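You operate a simulated robot arm through the tools that you are given. There is no shell and no other tool.

Carry out the task below with a simulated two-armed robot. There is one attempt and no reset: what you move stays moved.

JOB
Take the wiping rag from the top of the ply table and lay it out flat on the top of the zinc table.
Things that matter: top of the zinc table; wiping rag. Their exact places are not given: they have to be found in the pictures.

The check looks at the end state, three seconds after you hand in, the way a careful person would. Anything else that was tipped, shoved, dropped, spilled or broken makes it a failure.

ROBOT AND FRAMES
Two 7-joint arms with two-finger parallel grippers on one trunk, on a base that moves. Base frame: it is fixed to the floor where the robot stands at the start and does not move with it; the origin is under the middle of the robot, x ahead of it, y to its left, z up. Units: m, rad, N and s.
The left shoulder is at the start at [0.05, 0.168, 1.057], the right one opposite. With the tool pointing down near the work surface each hand reaches from about 0.22 to 0.66 m from the robot's upright axis, wherever it stands, measured 20 degrees to its own side. Places, roughly: top of the zinc table [3, 2.6, 0.8]; wiping rag [3.5, 1, 0.75]. Payload 1.57 kg a hand.
Tool frame (each hand has its own): the origin (TCP) lies between the finger pads and is the grasp point; the fingertips stand 0.03 m ahead of it; z points along the fingers, y is the line along which they close. The gripper opens to 0.08 m. The fingers are 0.017 m wide and 0.012 m thick; the gripper's body (0.04 by 0.082 m) begins 0.08 m behind the TCP.
Orientation is told as [roll, pitch, yaw] about the base's x, y, z axes, in that order, counted from this pose: with the fingers straight down and closing along the base's y, the tool's x points along the base's -x, its y along +y and its z along -z.

CONTROLS
- The arms move only by the tool play_rows. It takes "left_commands", "right_commands" or both (then of equal length, played together; a hand with none holds still); each is a list of rows, each a list of 7 numbers: the shift along the base's x, y, z in cm, then the turn, a rotation vector about the base's x, y, z in degrees, then the opening, from 0 (shut) to 1 (fully open). In form: [[dx, dy, dz, rx, ry, rz, claw], ...]. A call has 1 to 20 rows; each row is the pose to reach, as a shift and turn from the pose commanded when the call began. Rows are played at 5 a second. More than 0.05 m and 0.15 rad between two rows, or a gripper value outside its range, and nothing of the call is played. Where a pose cannot be reached the arm comes as near as it can. A force on the tool above 40 N (or 10 N above the force at the start of the call, whichever is more), or a blocked arm, ends the call early, and 0.2 s more pass. The fingers move at their own pace (about 0.045 m/s each) and stop on an object; they squeeze with about 27 N. The grip force told is the motor's: it shows also when the fingers shut on nothing. Time passes only in rows, and 0.2 s behind the last, so rows that repeat a pose let the fingers close. It gives the time, the measured TCP pose, the force on the tool (base axes), the opening and the grip force at its end, in the units of the frame above (readings bear some noise), with the torque about the TCP (base axes, N m) and any sound that the robot's microphone picked up.
- Cameras (640 x 400 px; columns grow to the right, rows downward): "scene" is now at [0.1296, 0.0038, 1.2764]; the picture's right is [0.05, -1.00, 0.00], its down [-0.50, -0.02, -0.87] and it looks along [0.86, 0.04, -0.50] (base axes); focal length 277 px, centre (320, 200). "left" rides on the left gripper at [0.072, 0.007, -0.122] in its tool frame; the picture's right is [-0.09, 1.00, 0.00], its down [-0.84, -0.08, -0.54] and it looks along [-0.54, -0.05, 0.84] (tool axes); focal length 238 px, centre (320, 200). "right" rides on the right gripper at [0.072, -0.007, -0.122] in its tool frame; the picture's right is [0.09, 1.00, 0.00], its down [-0.84, 0.08, -0.54] and it looks along [-0.54, 0.05, 0.84] (tool axes); focal length 238 px, centre (320, 200).
- grab_frame(camera): a new picture of that camera. The clock stands still meanwhile.
- move_column(by): slides the trunk up (or, below 0, down) by that many m; the arms and the scene camera ride with it, the base frame stays. It gives what a move gives, with no picture.
- base_move(legs): drives the robot by 1 to 6 legs, each [ahead, left, turn to the left] in m, m and rad, along the robot's own axes; the way and the turn of a leg run together, so that a leg with both is an arc; at most 1.5 m and 3.142 rad a leg. The arms and the cameras ride along, it lands a little off, and it stops where it bumps. It gives what a move gives.
- head_to(pan, tilt): turns the head with the scene camera to pan (to the left, within 1.396 rad either way) and tilt (down, from -0.506 to 1.204), counted from straight ahead of the robot. It gives what a move gives.
- probe_pixels(camera, pixels): there is no depth. For up to 12 entries [column, row, z] of the newest picture of that camera ("zoom" is the newest enlarged one), the place [x, y] in the base frame at which the ray of that pixel passes the height z, good to about 0.003 m. The clock stands still meanwhile.
- close_up(camera, box): a new picture of the part [left, top, right, bottom] of that camera's present view, enlarged. The clock stands still meanwhile.
- finish_job(): hands the job in; it is judged then, once.

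Open the grippers and draw the arms clear of the work before you hand the job in, unless the task says otherwise.

The tools are called as name(argument=value, ...) on one line, values as JSON. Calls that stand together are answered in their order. play_rows: Moves the arms, as the interface text tells. Its arguments: {"type":"object","properties":{"left_commands":{"type":"array","items":{"type":"array","items":{"type":"number"}}},"right_commands":{"type":"array","items":{"type":"array","items":{"type":"number"}}}},"required":[]} The other tools are called the same way: move_column (by) moves the trunk up or down; base_move (legs) drives the base; head_to (pan, tilt) turns the head that bears the scene camera; grab_frame (camera) takes a picture; probe_pixels (camera, pixels) gives the place at which the rays of pixels pass given heights; close_up (camera, box) takes an enlarged picture of a part of a camera's view; finish_job () hands the job in.

At the start:

```text
t: 0.0
left_eef_pos: [0.3715, 0.1761, 1.0335]
left_tcp_rot: [0.0, 0.0, 0.002]
left_force: [0.3, -0.5, -0.2]
left_torque: [-0.01, -0.01, 0.02]
left_width: 0.0802
left_finger_force: 0.1
right_eef_pos: [0.4819, -0.156, 0.9874]
right_tcp_rot: [-0.001, 0.0, 0.0]
right_force: [0.2, -0.4, 0.4]
right_torque: [0.0, -0.01, 0.01]
right_width: 0.08
right_finger_force: 0.0
trunk travel left (down, up): [-0.225, 0.218]
robot x, y, heading: [-0.0005, -0.0029, 0.0]
head pan, tilt (commanded): [0.047, 0.524]
```

scene: 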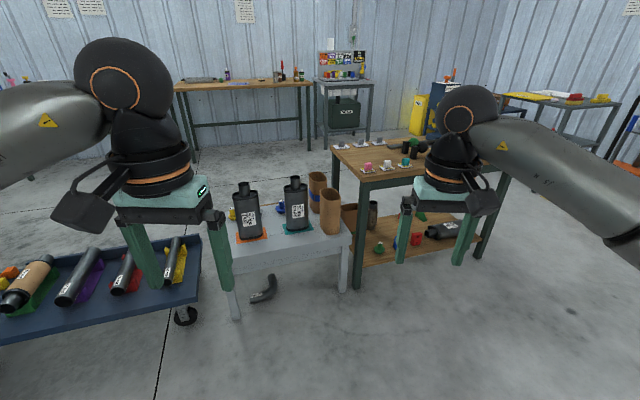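
right: 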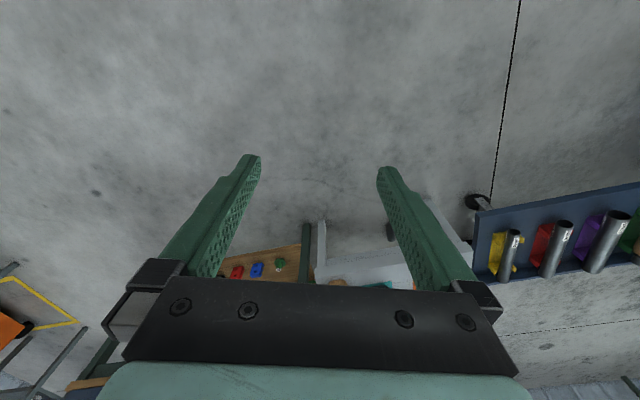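
left: 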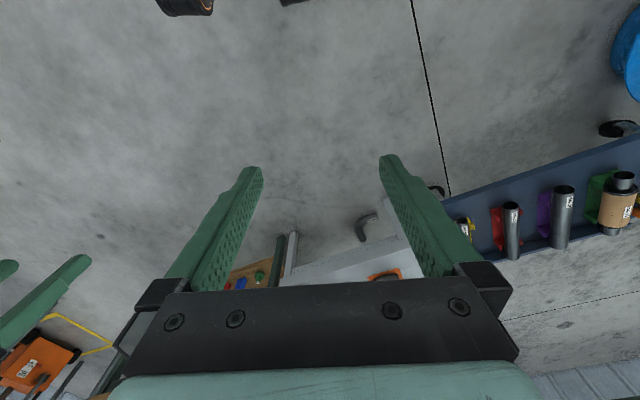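

The start picture shows several tables: a wooden bench at the back (240,85), a small metal stand at (345,85), and a wood table at (420,155). I look closer at the far ones to find the ply table with the rag and the zinc table.

close_up(camera="scene", box=[160, 40, 400, 190])

close_up(camera="scene", box=[400, 50, 640, 200])

```text
2.67 times, centred on (280, 115) of scene
```

zoom: 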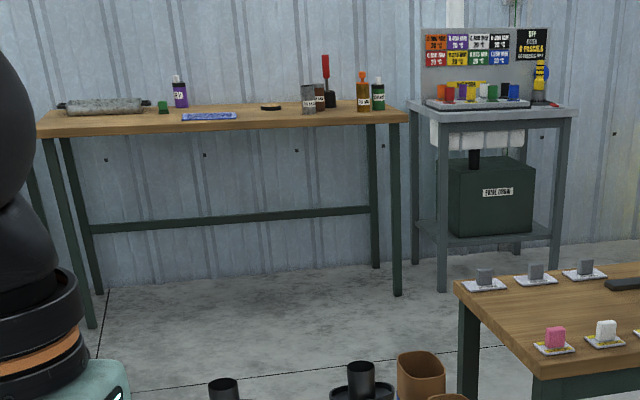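

```text
2.67 times, centred on (520, 125) of scene
```

zoom: 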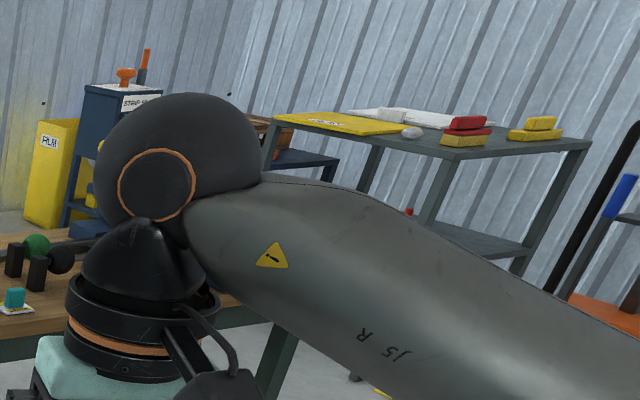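

The back bench carries a flat blue cloth at zoom (208,116), about scene (238,83); it fits the rough rag location. I probe it and pan left to find the zinc table.

probe_pixels(camera="scene", pixels=[[238, 83.5, 0.75], [177, 91, 0.75], [312, 86, 0.75], [175, 82, 0.75], [300, 78, 0.75]])

head_to(pan=0.8, tilt=0.4)

grab_frame(camera="scene")

```text
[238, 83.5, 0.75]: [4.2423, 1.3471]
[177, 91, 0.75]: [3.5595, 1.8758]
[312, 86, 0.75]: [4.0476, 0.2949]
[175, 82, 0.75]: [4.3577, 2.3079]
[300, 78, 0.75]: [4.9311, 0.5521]
```

```text
t: 1.1
left_eef_pos: [0.3703, 0.1746, 1.034]
left_tcp_rot: [-0.001, 0.0, 0.001]
left_force: [-0.1, 0.3, 0.4]
left_torque: [0.01, 0.0, -0.03]
left_width: 0.0797
left_finger_force: 0.0
right_eef_pos: [0.4827, -0.1542, 0.9865]
right_tcp_rot: [0.0, -0.001, 0.0]
right_force: [0.0, -0.3, 0.0]
right_torque: [-0.04, 0.01, -0.01]
right_width: 0.0797
right_finger_force: 0.0
trunk travel left (down, up): [-0.225, 0.218]
robot x, y, heading: [-0.0008, -0.0031, -0.0]
head pan, tilt (commanded): [0.799, 0.4]
```

```text
taken
```

scene: 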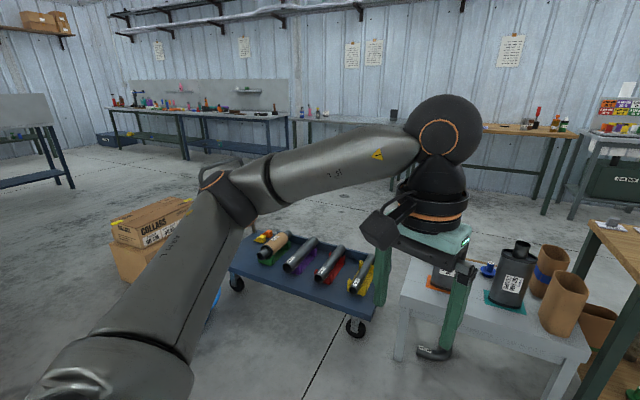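

The arm hides part of the area where the zinc table should be, around (350,120). I take an enlarged view there.

close_up(camera="scene", box=[260, 80, 420, 180])

close_up(camera="scene", box=[90, 60, 310, 200])

probe_pixels(camera="scene", pixels=[[345, 123, 0.8], [295, 118, 0.8], [200, 116, 0.8], [112, 108, 0.8]])

```text
4.00 times, centred on (340, 130) of scene
```

zoom: 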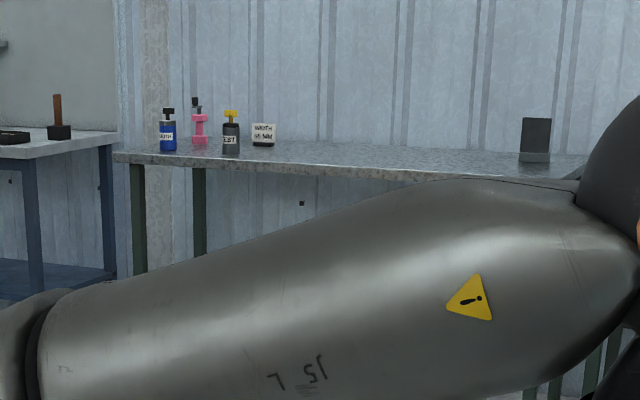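

```text
2.86 times, centred on (200, 130) of scene
```

zoom: 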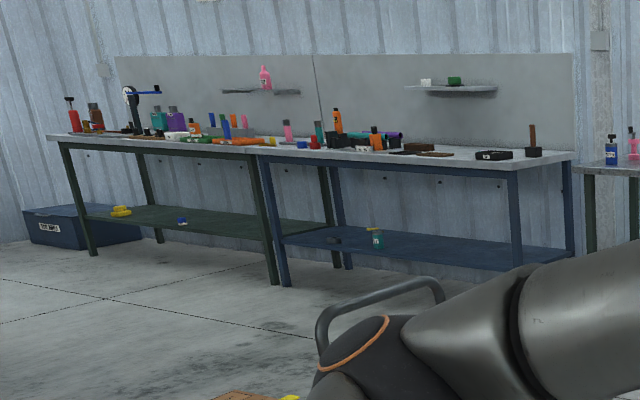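

```text
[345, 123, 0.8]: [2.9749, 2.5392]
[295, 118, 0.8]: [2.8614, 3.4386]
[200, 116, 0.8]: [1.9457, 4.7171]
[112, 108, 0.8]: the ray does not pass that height
```

The galvanised table at (345,120) at about [3.0,2.6,0.8] is the zinc table. Now I map the floor obstacles by looking further left and right, and lower.

probe_pixels(camera="scene", pixels=[[237, 290, 0], [355, 336, 0], [230, 270, 0.25], [375, 315, 0.25], [262, 232, 0.25], [132, 282, 0], [433, 357, 0], [398, 358, 0]])

head_to(pan=1.35, tilt=0.5)

grab_frame(camera="scene")

head_to(pan=-0.7, tilt=0.5)

grab_frame(camera="scene")

head_to(pan=0.1, tilt=0.8)

grab_frame(camera="scene")

```text
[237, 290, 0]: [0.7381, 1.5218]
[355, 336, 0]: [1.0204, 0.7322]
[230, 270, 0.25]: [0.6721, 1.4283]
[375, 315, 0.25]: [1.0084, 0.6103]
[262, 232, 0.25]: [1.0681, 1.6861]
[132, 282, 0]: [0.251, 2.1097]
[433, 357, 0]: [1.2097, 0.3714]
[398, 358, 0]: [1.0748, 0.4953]
```

```text
t: 2.1
left_eef_pos: [0.3712, 0.1766, 1.0326]
left_tcp_rot: [0.0, 0.0, 0.003]
left_force: [-0.2, -0.1, 0.2]
left_torque: [-0.01, -0.01, 0.0]
left_width: 0.0797
left_finger_force: 0.1
right_eef_pos: [0.4818, -0.1562, 0.9861]
right_tcp_rot: [0.0, 0.0, -0.001]
right_force: [0.0, -0.2, -0.1]
right_torque: [0.01, 0.01, 0.04]
right_width: 0.0801
right_finger_force: 0.0
trunk travel left (down, up): [-0.225, 0.218]
robot x, y, heading: [0.0005, -0.001, -0.0]
head pan, tilt (commanded): [1.349, 0.499]
```

```text
taken
```

scene: 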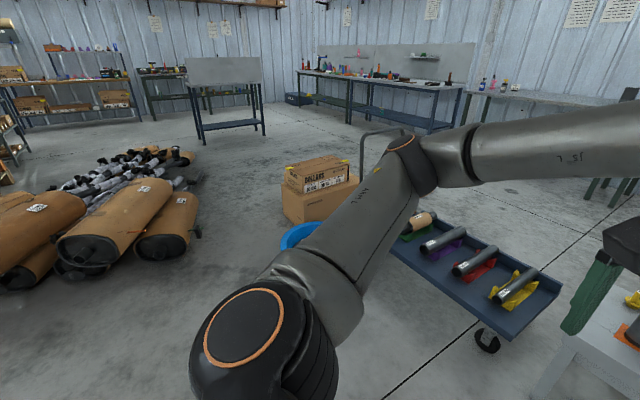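

```text
t: 4.0
left_eef_pos: [0.3713, 0.1763, 1.0342]
left_tcp_rot: [0.002, 0.0, 0.002]
left_force: [-0.9, -0.3, -0.3]
left_torque: [-0.01, 0.0, 0.0]
left_width: 0.08
left_finger_force: 0.0
right_eef_pos: [0.4812, -0.1556, 0.9876]
right_tcp_rot: [0.001, 0.0, 0.0]
right_force: [-0.7, 0.2, -0.2]
right_torque: [0.0, 0.01, 0.02]
right_width: 0.0798
right_finger_force: 0.1
trunk travel left (down, up): [-0.225, 0.218]
robot x, y, heading: [-0.0013, 0.0031, 0.002]
head pan, tilt (commanded): [-0.7, 0.499]
```

```text
taken
```

scene: 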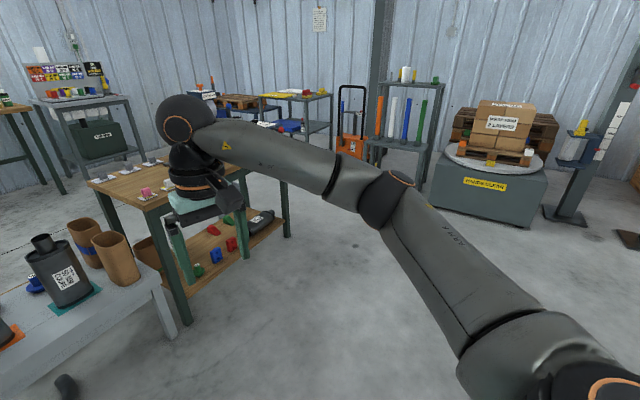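

```text
t: 5.2
left_eef_pos: [0.3714, 0.1763, 1.0324]
left_tcp_rot: [0.0, 0.001, 0.003]
left_force: [0.3, -0.1, -0.4]
left_torque: [-0.03, 0.02, 0.05]
left_width: 0.0801
left_finger_force: 0.0
right_eef_pos: [0.4814, -0.1555, 0.9865]
right_tcp_rot: [0.0, 0.001, 0.0]
right_force: [-0.2, -0.3, -0.3]
right_torque: [0.05, -0.01, 0.01]
right_width: 0.08
right_finger_force: 0.1
trunk travel left (down, up): [-0.225, 0.218]
robot x, y, heading: [-0.0028, -0.0009, 0.002]
head pan, tilt (commanded): [0.099, 0.799]
```

```text
taken
```

scene: 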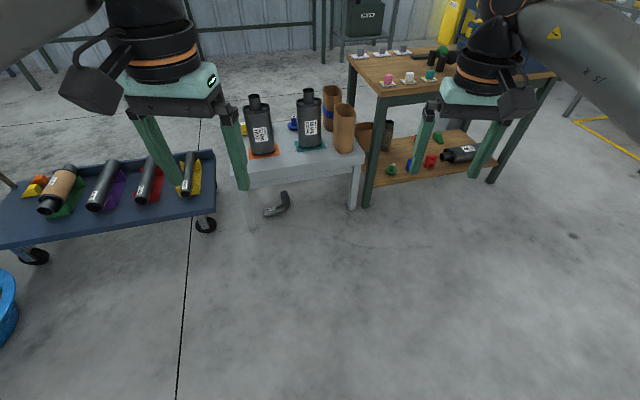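

From this view I probe floor contact points: cart wheel (206,230), stool legs (250,228), (352,208), wood-table legs (368,206), (491,183), and also the far floor beyond.

probe_pixels(camera="scene", pixels=[[206, 232, 0], [38, 264, 0], [250, 229, 0], [352, 208, 0], [368, 206, 0], [491, 183, 0], [215, 152, 0.28], [0, 245, 0.28], [218, 210, 0.28], [349, 58, 0.75], [376, 92, 0.75], [8, 345, 0]])

head_to(pan=-0.5, tilt=0.4)

grab_frame(camera="scene")

```text
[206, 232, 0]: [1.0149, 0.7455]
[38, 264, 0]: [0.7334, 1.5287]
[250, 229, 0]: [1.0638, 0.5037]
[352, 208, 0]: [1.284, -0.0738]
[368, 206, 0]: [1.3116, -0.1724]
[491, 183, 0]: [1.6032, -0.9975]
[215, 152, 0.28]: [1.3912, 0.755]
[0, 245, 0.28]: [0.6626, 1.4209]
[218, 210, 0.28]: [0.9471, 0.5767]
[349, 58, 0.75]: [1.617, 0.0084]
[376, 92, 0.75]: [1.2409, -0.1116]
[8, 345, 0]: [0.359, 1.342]
```

```text
t: 6.2
left_eef_pos: [0.3714, 0.1765, 1.0337]
left_tcp_rot: [-0.001, 0.0, 0.001]
left_force: [0.1, 0.3, -0.2]
left_torque: [-0.02, -0.03, -0.01]
left_width: 0.08
left_finger_force: 0.2
right_eef_pos: [0.482, -0.1561, 0.9863]
right_tcp_rot: [0.001, -0.001, 0.0]
right_force: [0.3, 0.9, -0.1]
right_torque: [-0.03, -0.01, 0.02]
right_width: 0.08
right_finger_force: 0.1
trunk travel left (down, up): [-0.225, 0.218]
robot x, y, heading: [-0.0015, -0.0012, 0.002]
head pan, tilt (commanded): [-0.499, 0.4]
```

```text
taken
```

scene: 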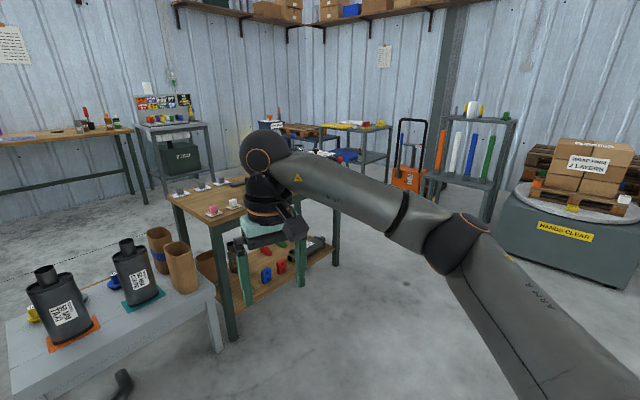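

I probe the far-right obstacles for the passage right of the wood table: its rear leg (337,263), orange tool cart base (408,192), shelf leg (492,222), green box corner (505,250), the other table's leg (388,168), small stand leg (165,195).

probe_pixels(camera="scene", pixels=[[337, 263, 0], [408, 192, 0], [492, 222, 0], [505, 250, 0], [388, 168, 0], [165, 194, 0], [145, 207, 0], [215, 355, 0], [232, 340, 0], [208, 182, 0], [427, 200, 0], [310, 310, 0]])

close_up(camera="scene", box=[200, 100, 440, 250])

```text
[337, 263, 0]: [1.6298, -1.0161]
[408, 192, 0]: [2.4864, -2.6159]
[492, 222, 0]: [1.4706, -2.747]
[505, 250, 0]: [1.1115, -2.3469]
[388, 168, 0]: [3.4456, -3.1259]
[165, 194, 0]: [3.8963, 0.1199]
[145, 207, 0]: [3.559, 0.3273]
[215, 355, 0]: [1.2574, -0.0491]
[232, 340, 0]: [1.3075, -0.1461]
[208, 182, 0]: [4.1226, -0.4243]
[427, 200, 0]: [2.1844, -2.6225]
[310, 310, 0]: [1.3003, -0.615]
```

```text
2.67 times, centred on (320, 175) of scene
```

zoom: 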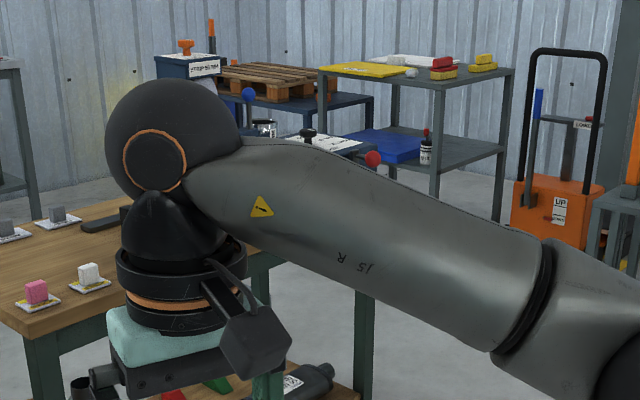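

The room is turned about 0.34 rad from my heading; there is a free aisle to the right of the wood table (legs at about (1.63,-1.02)). I turn to line up with the room and strafe right a bit, then look again.

base_move(legs=[[0, 0, 0.336], [0, -1.2, 0]])

head_to(pan=-0.7, tilt=0.45)

grab_frame(camera="scene")

head_to(pan=0.0, tilt=0.45)

grab_frame(camera="scene")

```text
t: 18.1
left_eef_pos: [0.6892, -0.8555, 1.0332]
left_tcp_rot: [0.0, 0.001, 0.322]
left_force: [0.1, 0.4, -0.4]
left_torque: [0.04, 0.0, 0.02]
left_width: 0.0803
left_finger_force: 0.0
right_eef_pos: [0.8992, -1.1343, 0.9867]
right_tcp_rot: [-0.001, 0.0, 0.324]
right_force: [-1.2, 0.2, -0.5]
right_torque: [0.01, -0.02, 0.0]
right_width: 0.08
right_finger_force: 0.2
trunk travel left (down, up): [-0.225, 0.218]
robot x, y, heading: [0.3874, -1.1386, 0.321]
head pan, tilt (commanded): [-0.499, 0.4]
```

```text
t: 18.8
left_eef_pos: [0.6892, -0.8553, 1.0331]
left_tcp_rot: [0.0, 0.0, 0.323]
left_force: [-0.3, -0.3, -0.1]
left_torque: [-0.01, 0.01, 0.01]
left_width: 0.0801
left_finger_force: 0.1
right_eef_pos: [0.8978, -1.1344, 0.9868]
right_tcp_rot: [0.0, -0.001, 0.322]
right_force: [0.2, 0.4, 0.0]
right_torque: [0.03, -0.01, 0.04]
right_width: 0.0799
right_finger_force: 0.0
trunk travel left (down, up): [-0.225, 0.218]
robot x, y, heading: [0.3952, -1.1383, 0.325]
head pan, tilt (commanded): [-0.7, 0.45]
```

```text
taken
```

scene: 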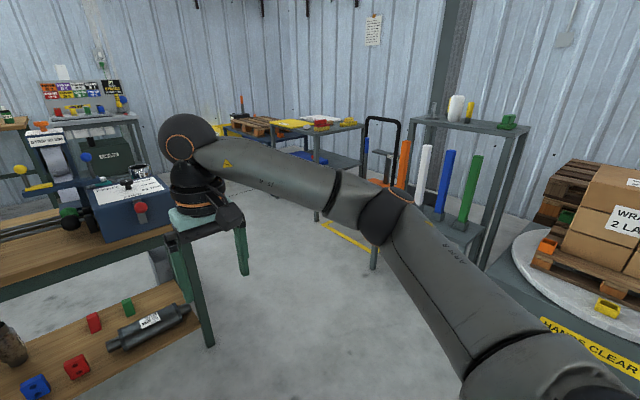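

```text
t: 19.9
left_eef_pos: [0.6883, -0.8538, 1.0333]
left_tcp_rot: [0.002, 0.0, 0.322]
left_force: [0.0, 0.0, -0.4]
left_torque: [-0.02, 0.01, 0.0]
left_width: 0.0799
left_finger_force: 0.0
right_eef_pos: [0.8987, -1.1347, 0.9873]
right_tcp_rot: [0.0, 0.0, 0.323]
right_force: [0.2, 0.5, 0.6]
right_torque: [-0.02, 0.01, -0.01]
right_width: 0.0799
right_finger_force: 0.1
trunk travel left (down, up): [-0.225, 0.218]
robot x, y, heading: [0.3907, -1.1358, 0.324]
head pan, tilt (commanded): [0.0, 0.45]
```

```text
taken
```

scene: 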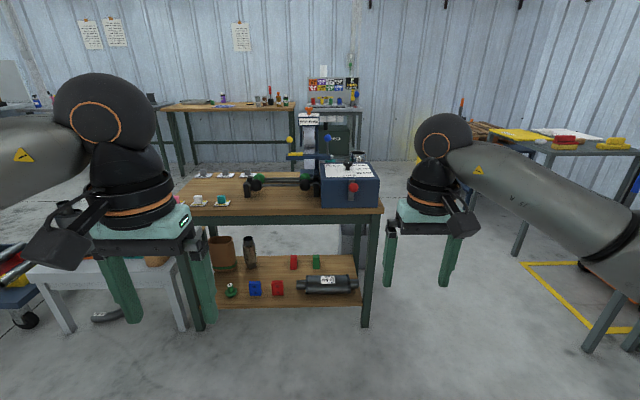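

Straight ahead, the wood table's right leg is at (365,325), with some machine behind it near (345,250), and a grey stand leg at right (590,350). I probe these floor spots for the passage width.

probe_pixels(camera="scene", pixels=[[365, 326, 0], [518, 254, 0], [590, 348, 0], [350, 262, 0], [383, 212, 0.75], [525, 263, 0], [591, 331, 0], [185, 172, 0], [306, 163, 0]])

close_up(camera="scene", box=[270, 80, 510, 230])

close_up(camera="scene", box=[150, 70, 330, 182])

```text
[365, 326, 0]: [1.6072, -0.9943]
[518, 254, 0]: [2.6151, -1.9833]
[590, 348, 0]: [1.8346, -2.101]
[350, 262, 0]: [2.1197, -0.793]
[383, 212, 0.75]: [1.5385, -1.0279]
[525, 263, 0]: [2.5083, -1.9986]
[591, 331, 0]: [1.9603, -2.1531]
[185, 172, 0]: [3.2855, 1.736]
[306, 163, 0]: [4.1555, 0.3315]
```

```text
2.67 times, centred on (390, 155) of scene
```

zoom: 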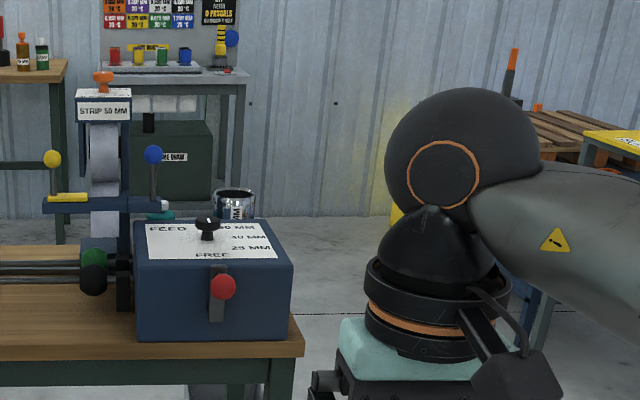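

```text
3.56 times, centred on (240, 126) of scene
```

zoom: 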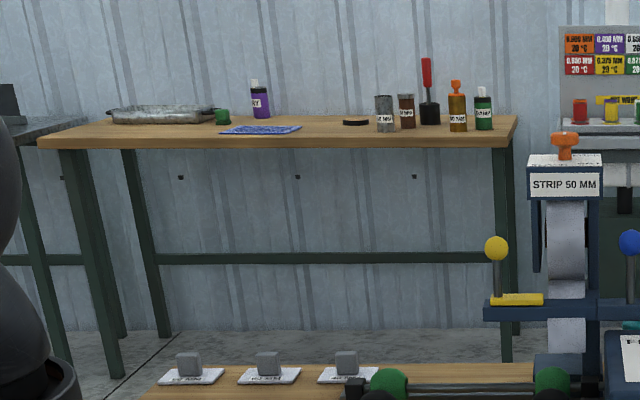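

The passage between the wood table (right edge about (1.54,-1.03)) and the grey shelf leg (about (1.83,-2.10)) is about a metre. I draw the right hand in a bit and look further right before strafing.

play_rows(right_commands=[[-3.8, -1.27, 0.5, 0, 0, 0, 1], [-7.6, -2.5, 1, 0, 0, 0, 1], [-11.4, -3.8, 2, 0, 0, 0, 1]])

head_to(pan=-1.2, tilt=0.6)

grab_frame(camera="scene")

head_to(pan=-0.5, tilt=0.6)

grab_frame(camera="scene")

```text
t: 20.7
left_eef_pos: [0.6881, -0.8551, 1.0339]
left_tcp_rot: [0.0, 0.0, 0.323]
left_force: [-0.2, -0.4, -0.6]
left_torque: [0.04, 0.0, -0.01]
left_width: 0.08
left_finger_force: 0.0
right_eef_pos: [0.7843, -1.1724, 1.0061]
right_tcp_rot: [0.001, 0.001, 0.322]
right_force: [0.2, -0.8, -0.1]
right_torque: [0.01, -0.03, 0.0]
right_width: 0.0801
right_finger_force: 0.0
trunk travel left (down, up): [-0.225, 0.218]
robot x, y, heading: [0.3933, -1.1405, 0.32]
head pan, tilt (commanded): [0.0, 0.45]
```

```text
t: 22.1
left_eef_pos: [0.6898, -0.8549, 1.0335]
left_tcp_rot: [0.0, 0.0, 0.322]
left_force: [-1.4, 0.3, 0.0]
left_torque: [0.01, 0.0, -0.06]
left_width: 0.0798
left_finger_force: 0.1
right_eef_pos: [0.7834, -1.1716, 1.0037]
right_tcp_rot: [0.0, 0.001, 0.323]
right_force: [0.0, 0.6, 0.1]
right_torque: [0.0, 0.01, -0.04]
right_width: 0.0801
right_finger_force: 0.1
trunk travel left (down, up): [-0.225, 0.218]
robot x, y, heading: [0.393, -1.1404, 0.321]
head pan, tilt (commanded): [-1.201, 0.6]
```

```text
taken
```

scene: 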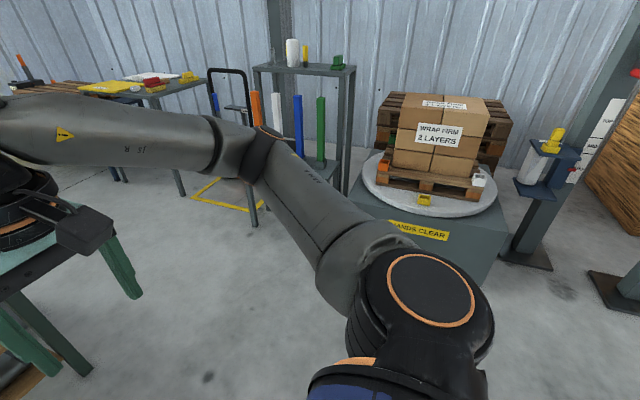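

```text
t: 23.1
left_eef_pos: [0.6889, -0.8542, 1.0324]
left_tcp_rot: [-0.001, -0.001, 0.324]
left_force: [0.2, 0.7, -1.1]
left_torque: [0.01, 0.0, -0.01]
left_width: 0.0799
left_finger_force: 0.0
right_eef_pos: [0.7864, -1.172, 1.0053]
right_tcp_rot: [0.001, -0.001, 0.323]
right_force: [0.8, 0.4, 0.2]
right_torque: [0.02, -0.01, 0.03]
right_width: 0.0799
right_finger_force: 0.1
trunk travel left (down, up): [-0.225, 0.218]
robot x, y, heading: [0.393, -1.1414, 0.324]
head pan, tilt (commanded): [-0.499, 0.6]
```

```text
taken
```

scene: 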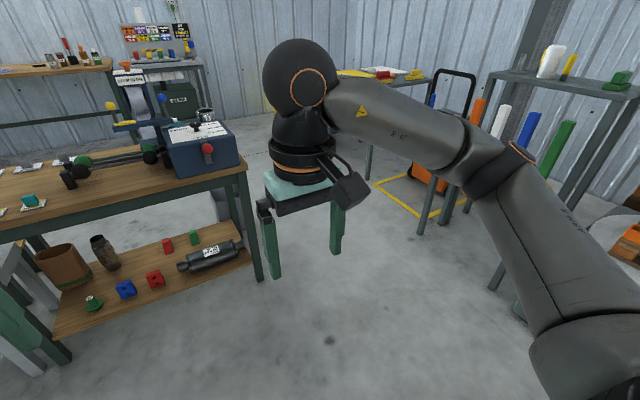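

I probe the floor positions of the shelf's legs at (420,235) and (495,290) and the wood table leg (258,282) to plan the lane.

probe_pixels(camera="scene", pixels=[[420, 235, 0], [495, 290, 0], [258, 282, 0], [247, 172, 0.75], [368, 180, 0], [518, 318, 0], [222, 220, 0], [345, 255, 0.0]])

close_up(camera="scene", box=[340, 60, 580, 330])

```text
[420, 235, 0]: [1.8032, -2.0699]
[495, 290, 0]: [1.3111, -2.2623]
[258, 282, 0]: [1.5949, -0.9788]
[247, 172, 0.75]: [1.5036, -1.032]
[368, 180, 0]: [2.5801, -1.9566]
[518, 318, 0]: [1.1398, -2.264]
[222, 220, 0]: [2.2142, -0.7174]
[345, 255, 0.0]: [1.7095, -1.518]
```

```text
1.48 times, centred on (460, 195) of scene
```

zoom: 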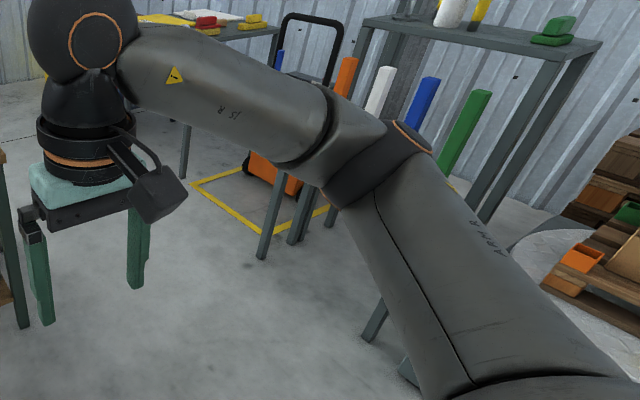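

The lane is about 1.05 m wide (shelf face to wood table end). I check my own base footprint by looking down, to judge clearance.

head_to(pan=0.0, tilt=1.2)

grab_frame(camera="scene")

head_to(pan=-1.39, tilt=1.2)

grab_frame(camera="scene")

```text
t: 24.1
left_eef_pos: [0.6885, -0.8547, 1.0338]
left_tcp_rot: [0.0, 0.0, 0.323]
left_force: [0.8, -0.2, -0.2]
left_torque: [-0.03, -0.01, 0.01]
left_width: 0.0801
left_finger_force: 0.0
right_eef_pos: [0.7867, -1.1724, 1.0038]
right_tcp_rot: [0.0, 0.0, 0.323]
right_force: [0.0, 0.3, -0.3]
right_torque: [0.01, 0.01, 0.01]
right_width: 0.0802
right_finger_force: 0.1
trunk travel left (down, up): [-0.225, 0.218]
robot x, y, heading: [0.3917, -1.1386, 0.322]
head pan, tilt (commanded): [0.0, 1.201]
```

```text
taken
```

scene: 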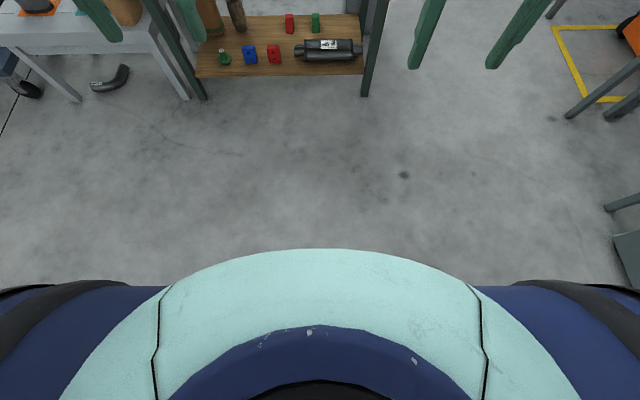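

```text
t: 25.7
left_eef_pos: [0.6888, -0.8548, 1.0335]
left_tcp_rot: [0.0, 0.0, 0.322]
left_force: [-0.2, 0.5, 0.4]
left_torque: [-0.03, -0.04, -0.02]
left_width: 0.0799
left_finger_force: 0.1
right_eef_pos: [0.7852, -1.1718, 1.0056]
right_tcp_rot: [0.0, -0.001, 0.321]
right_force: [0.1, -0.2, -0.5]
right_torque: [0.04, 0.01, -0.02]
right_width: 0.0799
right_finger_force: 0.2
trunk travel left (down, up): [-0.225, 0.218]
robot x, y, heading: [0.394, -1.1374, 0.322]
head pan, tilt (commanded): [-1.389, 1.201]
```

```text
taken
```

scene: 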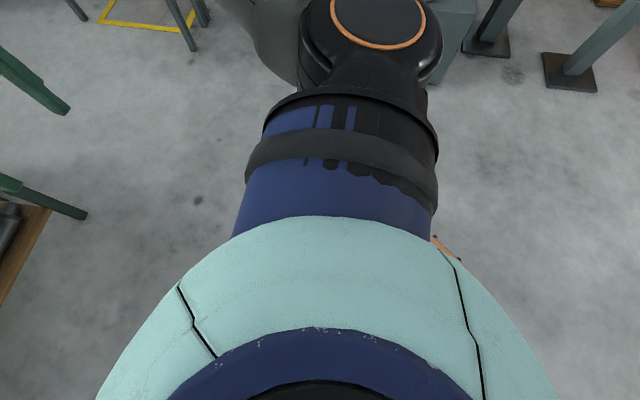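

The torso hides the base, but the lane looks sufficient. I raise the trunk so the arms ride above table items, then move to the lane centre (about 0.75 m right, 0.25 ahead).

move_column(by=0.15)

base_move(legs=[[0.15, -0.75, 0.01]])

head_to(pan=0.0, tilt=0.7)

grab_frame(camera="scene")

```text
t: 27.4
left_eef_pos: [0.6888, -0.8546, 1.1838]
left_tcp_rot: [0.0, -0.001, 0.324]
left_force: [0.1, -0.2, -0.2]
left_torque: [-0.01, -0.01, 0.02]
left_width: 0.0799
left_finger_force: 0.0
right_eef_pos: [0.7864, -1.1728, 1.1556]
right_tcp_rot: [0.0, -0.001, 0.321]
right_force: [0.5, 0.1, 0.6]
right_torque: [-0.01, 0.0, 0.01]
right_width: 0.0802
right_finger_force: 0.1
trunk travel left (down, up): [-0.375, 0.068]
robot x, y, heading: [0.3941, -1.1352, 0.32]
head pan, tilt (commanded): [-1.389, 1.201]
```

```text
t: 34.4
left_eef_pos: [1.071, -1.5068, 1.1837]
left_tcp_rot: [0.001, 0.001, 0.349]
left_force: [-0.3, -0.3, -0.9]
left_torque: [-0.02, -0.03, 0.02]
left_width: 0.0801
left_finger_force: 0.0
right_eef_pos: [1.1758, -1.8219, 1.155]
right_tcp_rot: [0.0, -0.001, 0.348]
right_force: [-0.4, 0.7, -0.7]
right_torque: [-0.05, 0.0, 0.0]
right_width: 0.0799
right_finger_force: 0.0
trunk travel left (down, up): [-0.375, 0.068]
robot x, y, heading: [0.7845, -1.7974, 0.352]
head pan, tilt (commanded): [-1.389, 1.201]
```

```text
t: 35.9
left_eef_pos: [1.0705, -1.5076, 1.1841]
left_tcp_rot: [0.001, 0.0, 0.349]
left_force: [-0.1, 0.0, 1.1]
left_torque: [0.03, 0.02, -0.01]
left_width: 0.0802
left_finger_force: 0.1
right_eef_pos: [1.1747, -1.8212, 1.1558]
right_tcp_rot: [0.001, -0.001, 0.348]
right_force: [0.2, -0.9, -0.1]
right_torque: [0.02, -0.01, 0.01]
right_width: 0.0798
right_finger_force: 0.1
trunk travel left (down, up): [-0.375, 0.068]
robot x, y, heading: [0.7789, -1.7951, 0.351]
head pan, tilt (commanded): [0.0, 0.7]
```

```text
taken
```

scene: 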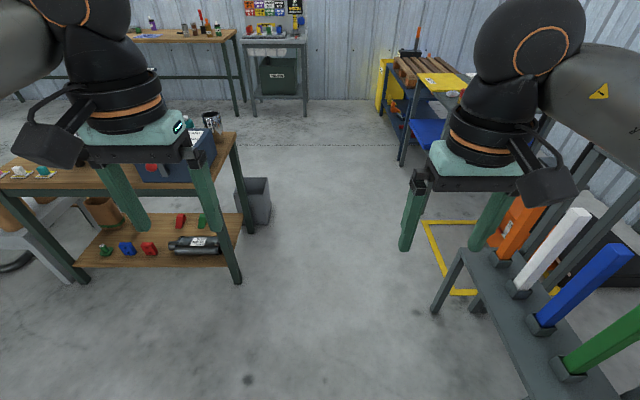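

The lane is clear ahead: wood table leg at (240,282), bin at (253,215), shelf leg at (435,312). I probe these for exact lateral clearances.

probe_pixels(camera="scene", pixels=[[240, 284, 0], [236, 140, 0.75], [270, 222, 0], [435, 313, 0], [460, 252, 0.4], [525, 395, 0.4], [404, 165, 0], [250, 235, 0], [320, 300, 0], [320, 120, 0]])

```text
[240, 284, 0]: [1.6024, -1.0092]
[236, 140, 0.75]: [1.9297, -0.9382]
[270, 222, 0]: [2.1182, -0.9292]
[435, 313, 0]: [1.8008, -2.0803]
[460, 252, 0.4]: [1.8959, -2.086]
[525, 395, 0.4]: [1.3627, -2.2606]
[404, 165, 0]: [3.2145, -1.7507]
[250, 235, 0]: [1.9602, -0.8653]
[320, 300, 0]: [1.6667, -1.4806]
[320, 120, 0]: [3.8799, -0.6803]
```

Lane centre is about 5 cm to my right. I drive ahead 0.8 m with a slight right correction and re-check.

base_move(legs=[[0.8, -0.05, -0.02]])

head_to(pan=0.4, tilt=0.7)

grab_frame(camera="scene")

```text
t: 40.2
left_eef_pos: [1.8433, -1.306, 1.1839]
left_tcp_rot: [0.001, -0.001, 0.32]
left_force: [0.5, 0.8, 0.3]
left_torque: [-0.01, 0.03, -0.01]
left_width: 0.0798
left_finger_force: 0.1
right_eef_pos: [1.9374, -1.6236, 1.1548]
right_tcp_rot: [0.0, -0.002, 0.318]
right_force: [0.0, -0.2, -0.3]
right_torque: [0.01, 0.01, 0.01]
right_width: 0.0801
right_finger_force: 0.0
trunk travel left (down, up): [-0.375, 0.068]
robot x, y, heading: [1.5428, -1.5854, 0.32]
head pan, tilt (commanded): [0.0, 0.7]
```

```text
t: 41.1
left_eef_pos: [1.8422, -1.3062, 1.183]
left_tcp_rot: [0.001, 0.0, 0.319]
left_force: [1.1, 0.0, -0.6]
left_torque: [0.03, -0.02, 0.04]
left_width: 0.0801
left_finger_force: 0.2
right_eef_pos: [1.938, -1.6234, 1.1558]
right_tcp_rot: [0.001, 0.0, 0.316]
right_force: [0.3, 0.4, -0.5]
right_torque: [-0.03, -0.03, -0.01]
right_width: 0.08
right_finger_force: 0.1
trunk travel left (down, up): [-0.375, 0.068]
robot x, y, heading: [1.5441, -1.5857, 0.315]
head pan, tilt (commanded): [0.4, 0.7]
```

```text
taken
```

scene: 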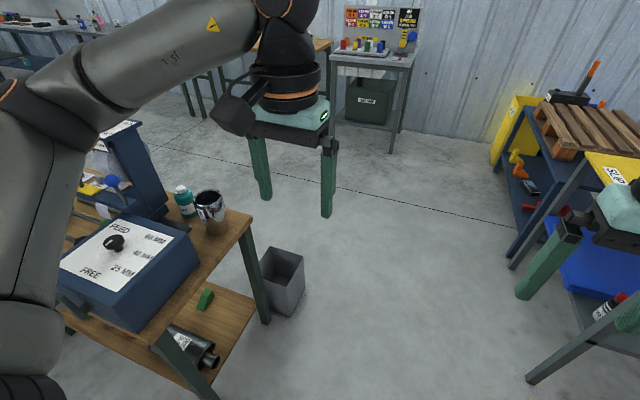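

Past the table edge now; bin at (285,290) left, blue trolley/table legs at (515,265) and (530,380) right. I probe those before driving on.

probe_pixels(camera="scene", pixels=[[303, 283, 0], [512, 268, 0], [530, 383, 0], [508, 255, 0], [395, 152, 0], [495, 165, 0], [213, 118, 0], [585, 155, 0.75]])

```text
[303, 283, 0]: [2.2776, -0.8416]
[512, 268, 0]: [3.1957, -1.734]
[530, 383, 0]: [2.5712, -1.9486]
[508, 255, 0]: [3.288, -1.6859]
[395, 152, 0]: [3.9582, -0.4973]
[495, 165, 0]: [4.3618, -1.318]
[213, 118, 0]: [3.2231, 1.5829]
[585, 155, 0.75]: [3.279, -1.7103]
```

The lane stays clear for 1.5 m. I drive ahead 1.5 m and then strafe left, watching the aisle.

base_move(legs=[[1.5, 0, 0.015]])

head_to(pan=1.0, tilt=0.6)

grab_frame(camera="scene")

```text
t: 48.5
left_eef_pos: [3.2479, -0.8051, 1.1838]
left_tcp_rot: [0.0, 0.001, 0.351]
left_force: [-0.6, 1.0, 0.4]
left_torque: [0.0, 0.01, 0.0]
left_width: 0.08
left_finger_force: 0.0
right_eef_pos: [3.3532, -1.1194, 1.1556]
right_tcp_rot: [-0.001, 0.0, 0.351]
right_force: [-0.8, 0.0, 0.0]
right_torque: [-0.01, 0.03, 0.02]
right_width: 0.0801
right_finger_force: 0.1
trunk travel left (down, up): [-0.375, 0.068]
robot x, y, heading: [2.9595, -1.0983, 0.35]
head pan, tilt (commanded): [0.4, 0.7]
```

```text
t: 49.5
left_eef_pos: [3.246, -0.8055, 1.1842]
left_tcp_rot: [-0.001, 0.0, 0.351]
left_force: [0.2, 0.7, 0.5]
left_torque: [0.01, -0.03, -0.02]
left_width: 0.0801
left_finger_force: 0.0
right_eef_pos: [3.3525, -1.1204, 1.1554]
right_tcp_rot: [0.0, 0.001, 0.349]
right_force: [-0.1, -0.1, 0.3]
right_torque: [0.01, -0.02, 0.01]
right_width: 0.0801
right_finger_force: 0.0
trunk travel left (down, up): [-0.375, 0.068]
robot x, y, heading: [2.9613, -1.0989, 0.352]
head pan, tilt (commanded): [1.0, 0.6]
```

```text
taken
```

scene: 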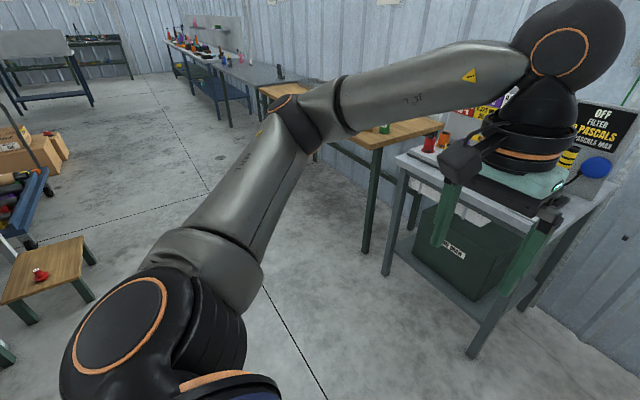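

Robot is at (2.96,-1.10). The small stand's front legs are at (385,272) and (470,353), and a small wooden stool stands at (50,275). I probe them along with the aisle width.

probe_pixels(camera="scene", pixels=[[385, 273, 0], [470, 356, 0], [94, 298, 0], [92, 263, 0], [38, 322, 0], [368, 250, 0], [83, 240, 0.45], [92, 262, 0.3], [190, 130, 0]])

head_to(pan=1.3, tilt=0.8)

grab_frame(camera="scene")

```text
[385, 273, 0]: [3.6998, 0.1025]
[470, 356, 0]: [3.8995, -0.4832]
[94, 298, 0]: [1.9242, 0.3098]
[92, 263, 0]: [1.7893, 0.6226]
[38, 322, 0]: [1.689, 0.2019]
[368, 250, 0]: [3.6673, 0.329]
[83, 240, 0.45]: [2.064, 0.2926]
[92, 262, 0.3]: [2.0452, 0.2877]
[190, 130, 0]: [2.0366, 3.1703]
```

```text
t: 50.3
left_eef_pos: [3.2469, -0.8058, 1.1843]
left_tcp_rot: [0.0, -0.001, 0.352]
left_force: [-0.7, -0.2, -0.6]
left_torque: [-0.02, 0.03, -0.01]
left_width: 0.0801
left_finger_force: 0.2
right_eef_pos: [3.3525, -1.1196, 1.1558]
right_tcp_rot: [0.0, -0.002, 0.351]
right_force: [0.7, 0.0, -0.1]
right_torque: [-0.01, 0.02, 0.0]
right_width: 0.0801
right_finger_force: 0.1
trunk travel left (down, up): [-0.375, 0.068]
robot x, y, heading: [2.9605, -1.0987, 0.349]
head pan, tilt (commanded): [1.3, 0.799]
```

```text
taken
```

scene: 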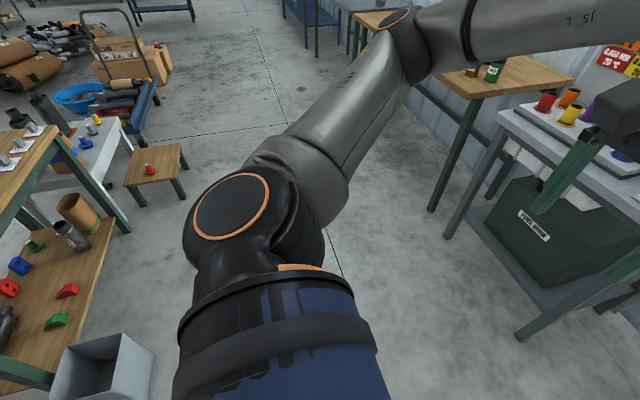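

The aisle is clear: stool edge at about (2.06,0.29), stand and ply table front on the other side beyond 1 m. I strafe left 1.5 m parallel to the tables and look at the ply table.

base_move(legs=[[0.05, 1.5, -0.015]])

head_to(pan=0.15, tilt=0.55)

grab_frame(camera="scene")

```text
refused: leg 1 is longer than a leg can be; nothing moved
```

```text
t: 51.6
left_eef_pos: [3.2468, -0.8051, 1.1845]
left_tcp_rot: [0.001, 0.0, 0.351]
left_force: [-1.0, -0.6, -0.1]
left_torque: [-0.01, 0.02, -0.02]
left_width: 0.0802
left_finger_force: 0.1
right_eef_pos: [3.3532, -1.1204, 1.156]
right_tcp_rot: [0.001, -0.001, 0.35]
right_force: [-0.7, 0.3, 0.7]
right_torque: [0.0, 0.0, 0.02]
right_width: 0.08
right_finger_force: 0.0
trunk travel left (down, up): [-0.375, 0.068]
robot x, y, heading: [2.9586, -1.101, 0.354]
head pan, tilt (commanded): [0.15, 0.55]
```

```text
taken
```

scene: 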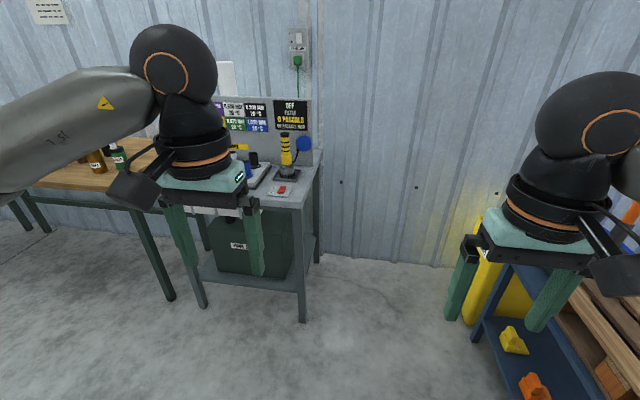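

The leg was just over the limit, so nothing moved. I redo it as 1.45 m left.

base_move(legs=[[0.0, 1.45, -0.015]])

head_to(pan=0.1, tilt=0.55)

grab_frame(camera="scene")

```text
t: 64.6
left_eef_pos: [2.7537, 0.5669, 1.183]
left_tcp_rot: [0.001, 0.0, 0.342]
left_force: [0.8, -0.3, -0.2]
left_torque: [0.03, 0.02, 0.05]
left_width: 0.0801
left_finger_force: 0.0
right_eef_pos: [2.8568, 0.252, 1.1552]
right_tcp_rot: [-0.001, -0.001, 0.342]
right_force: [0.1, 0.4, -0.4]
right_torque: [-0.04, 0.03, 0.01]
right_width: 0.08
right_finger_force: 0.1
trunk travel left (down, up): [-0.375, 0.068]
robot x, y, heading: [2.4652, 0.2776, 0.336]
head pan, tilt (commanded): [0.15, 0.55]
```

```text
t: 65.3
left_eef_pos: [2.7549, 0.5687, 1.1828]
left_tcp_rot: [-0.001, 0.0, 0.343]
left_force: [-0.3, 0.4, 0.3]
left_torque: [0.01, 0.01, 0.01]
left_width: 0.08
left_finger_force: 0.0
right_eef_pos: [2.8569, 0.2518, 1.1558]
right_tcp_rot: [-0.001, 0.0, 0.344]
right_force: [0.2, 1.1, -0.1]
right_torque: [0.02, -0.01, 0.05]
right_width: 0.0801
right_finger_force: 0.1
trunk travel left (down, up): [-0.375, 0.068]
robot x, y, heading: [2.4623, 0.2794, 0.341]
head pan, tilt (commanded): [0.099, 0.55]
```

```text
taken
```

scene: 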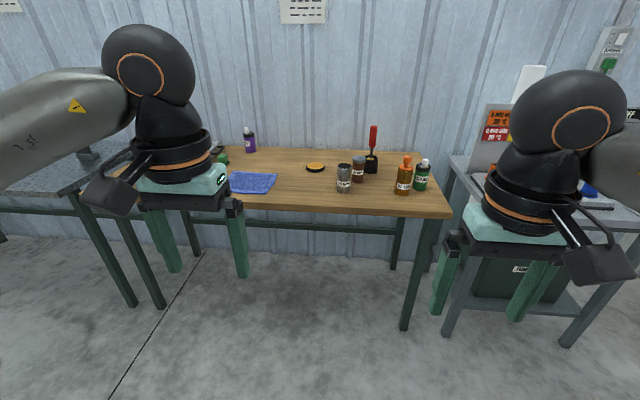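

The rag is now visible at (250,182) on the ply table. I probe leg bases and table edge to pin the table height, and take an enlarged picture.

probe_pixels(camera="scene", pixels=[[402, 329, 0], [161, 308, 0], [453, 216, 0.8], [453, 216, 0.85], [250, 182, 0.8], [250, 182, 0.85], [131, 195, 0.8], [445, 337, 0]])

close_up(camera="scene", box=[170, 120, 470, 230])

```text
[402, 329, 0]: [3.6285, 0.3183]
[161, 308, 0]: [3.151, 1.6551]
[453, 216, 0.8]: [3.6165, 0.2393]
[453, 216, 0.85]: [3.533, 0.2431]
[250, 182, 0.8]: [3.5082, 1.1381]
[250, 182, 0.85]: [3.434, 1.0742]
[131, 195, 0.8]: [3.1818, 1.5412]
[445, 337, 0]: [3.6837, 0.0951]
```

```text
2.13 times, centred on (320, 175) of scene
```

zoom: 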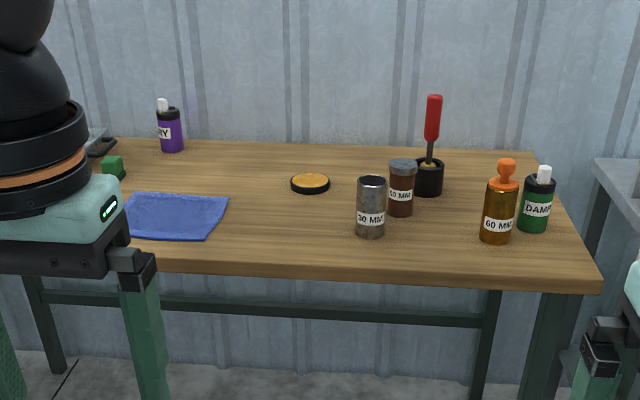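

The ply top is at about z 0.80 (edge over leg), and the rag lies flat near (3.51,1.14). I move left 0.47 m and ahead 0.4 m to stand in front of it, then look down at it.

base_move(legs=[[0.4, 0.47, -0.01]])

head_to(pan=0.0, tilt=0.7)

grab_frame(camera="scene")

```text
t: 69.8
left_eef_pos: [2.9683, 1.1274, 1.1845]
left_tcp_rot: [-0.003, -0.001, 0.342]
left_force: [-0.1, 0.0, 0.1]
left_torque: [0.0, -0.02, 0.01]
left_width: 0.0799
left_finger_force: 0.0
right_eef_pos: [3.0708, 0.8123, 1.1559]
right_tcp_rot: [-0.001, -0.001, 0.34]
right_force: [-0.9, -0.2, 0.5]
right_torque: [-0.02, 0.01, 0.0]
right_width: 0.0797
right_finger_force: 0.0
trunk travel left (down, up): [-0.375, 0.068]
robot x, y, heading: [2.6764, 0.837, 0.341]
head pan, tilt (commanded): [0.099, 0.55]
```

```text
t: 70.5
left_eef_pos: [2.9681, 1.1275, 1.1841]
left_tcp_rot: [0.0, 0.0, 0.342]
left_force: [-0.4, 0.1, 0.8]
left_torque: [0.02, 0.01, -0.07]
left_width: 0.0798
left_finger_force: 0.0
right_eef_pos: [3.0711, 0.8115, 1.1559]
right_tcp_rot: [0.001, 0.0, 0.341]
right_force: [-0.1, -0.5, 0.3]
right_torque: [-0.01, 0.0, 0.01]
right_width: 0.0801
right_finger_force: 0.1
trunk travel left (down, up): [-0.375, 0.068]
robot x, y, heading: [2.6752, 0.8373, 0.341]
head pan, tilt (commanded): [0.0, 0.7]
```

```text
taken
```

scene: 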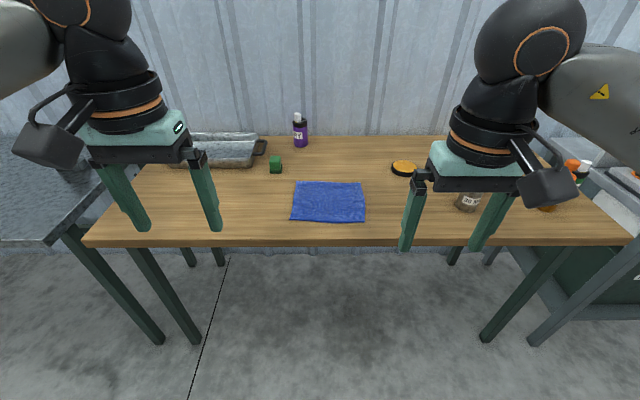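

The rag is seen clearly between the hands: corners near (297,182), (363,181), (366,221), (290,220). I probe these and enlarge.

probe_pixels(camera="scene", pixels=[[297, 182, 0.8], [363, 181, 0.8], [366, 221, 0.8], [290, 220, 0.8], [82, 243, 0.78], [632, 240, 0.78], [196, 345, 0], [486, 343, 0], [300, 145, 0.8], [404, 170, 0.8]])

close_up(camera="scene", box=[240, 150, 420, 262])

close_up(camera="scene", box=[0, 120, 240, 270])

```text
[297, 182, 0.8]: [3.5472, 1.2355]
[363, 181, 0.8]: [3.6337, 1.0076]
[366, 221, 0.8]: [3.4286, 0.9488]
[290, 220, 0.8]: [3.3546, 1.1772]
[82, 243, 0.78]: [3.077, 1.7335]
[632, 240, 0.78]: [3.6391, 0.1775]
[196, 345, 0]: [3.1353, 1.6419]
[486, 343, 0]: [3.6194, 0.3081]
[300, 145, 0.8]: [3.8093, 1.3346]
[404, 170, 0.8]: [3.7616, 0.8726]
```

```text
3.56 times, centred on (330, 206) of scene
```

zoom: 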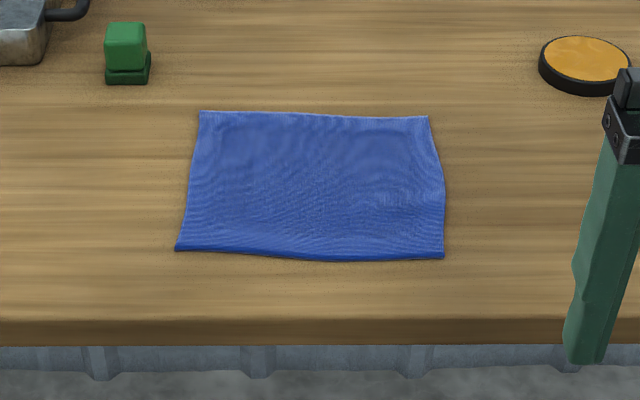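

```text
2.67 times, centred on (120, 195) of scene
```

zoom: 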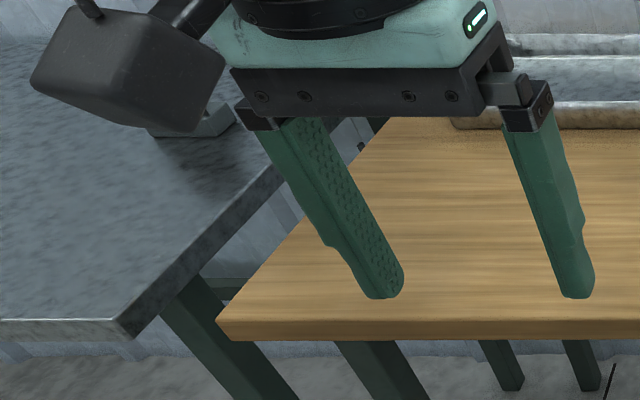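

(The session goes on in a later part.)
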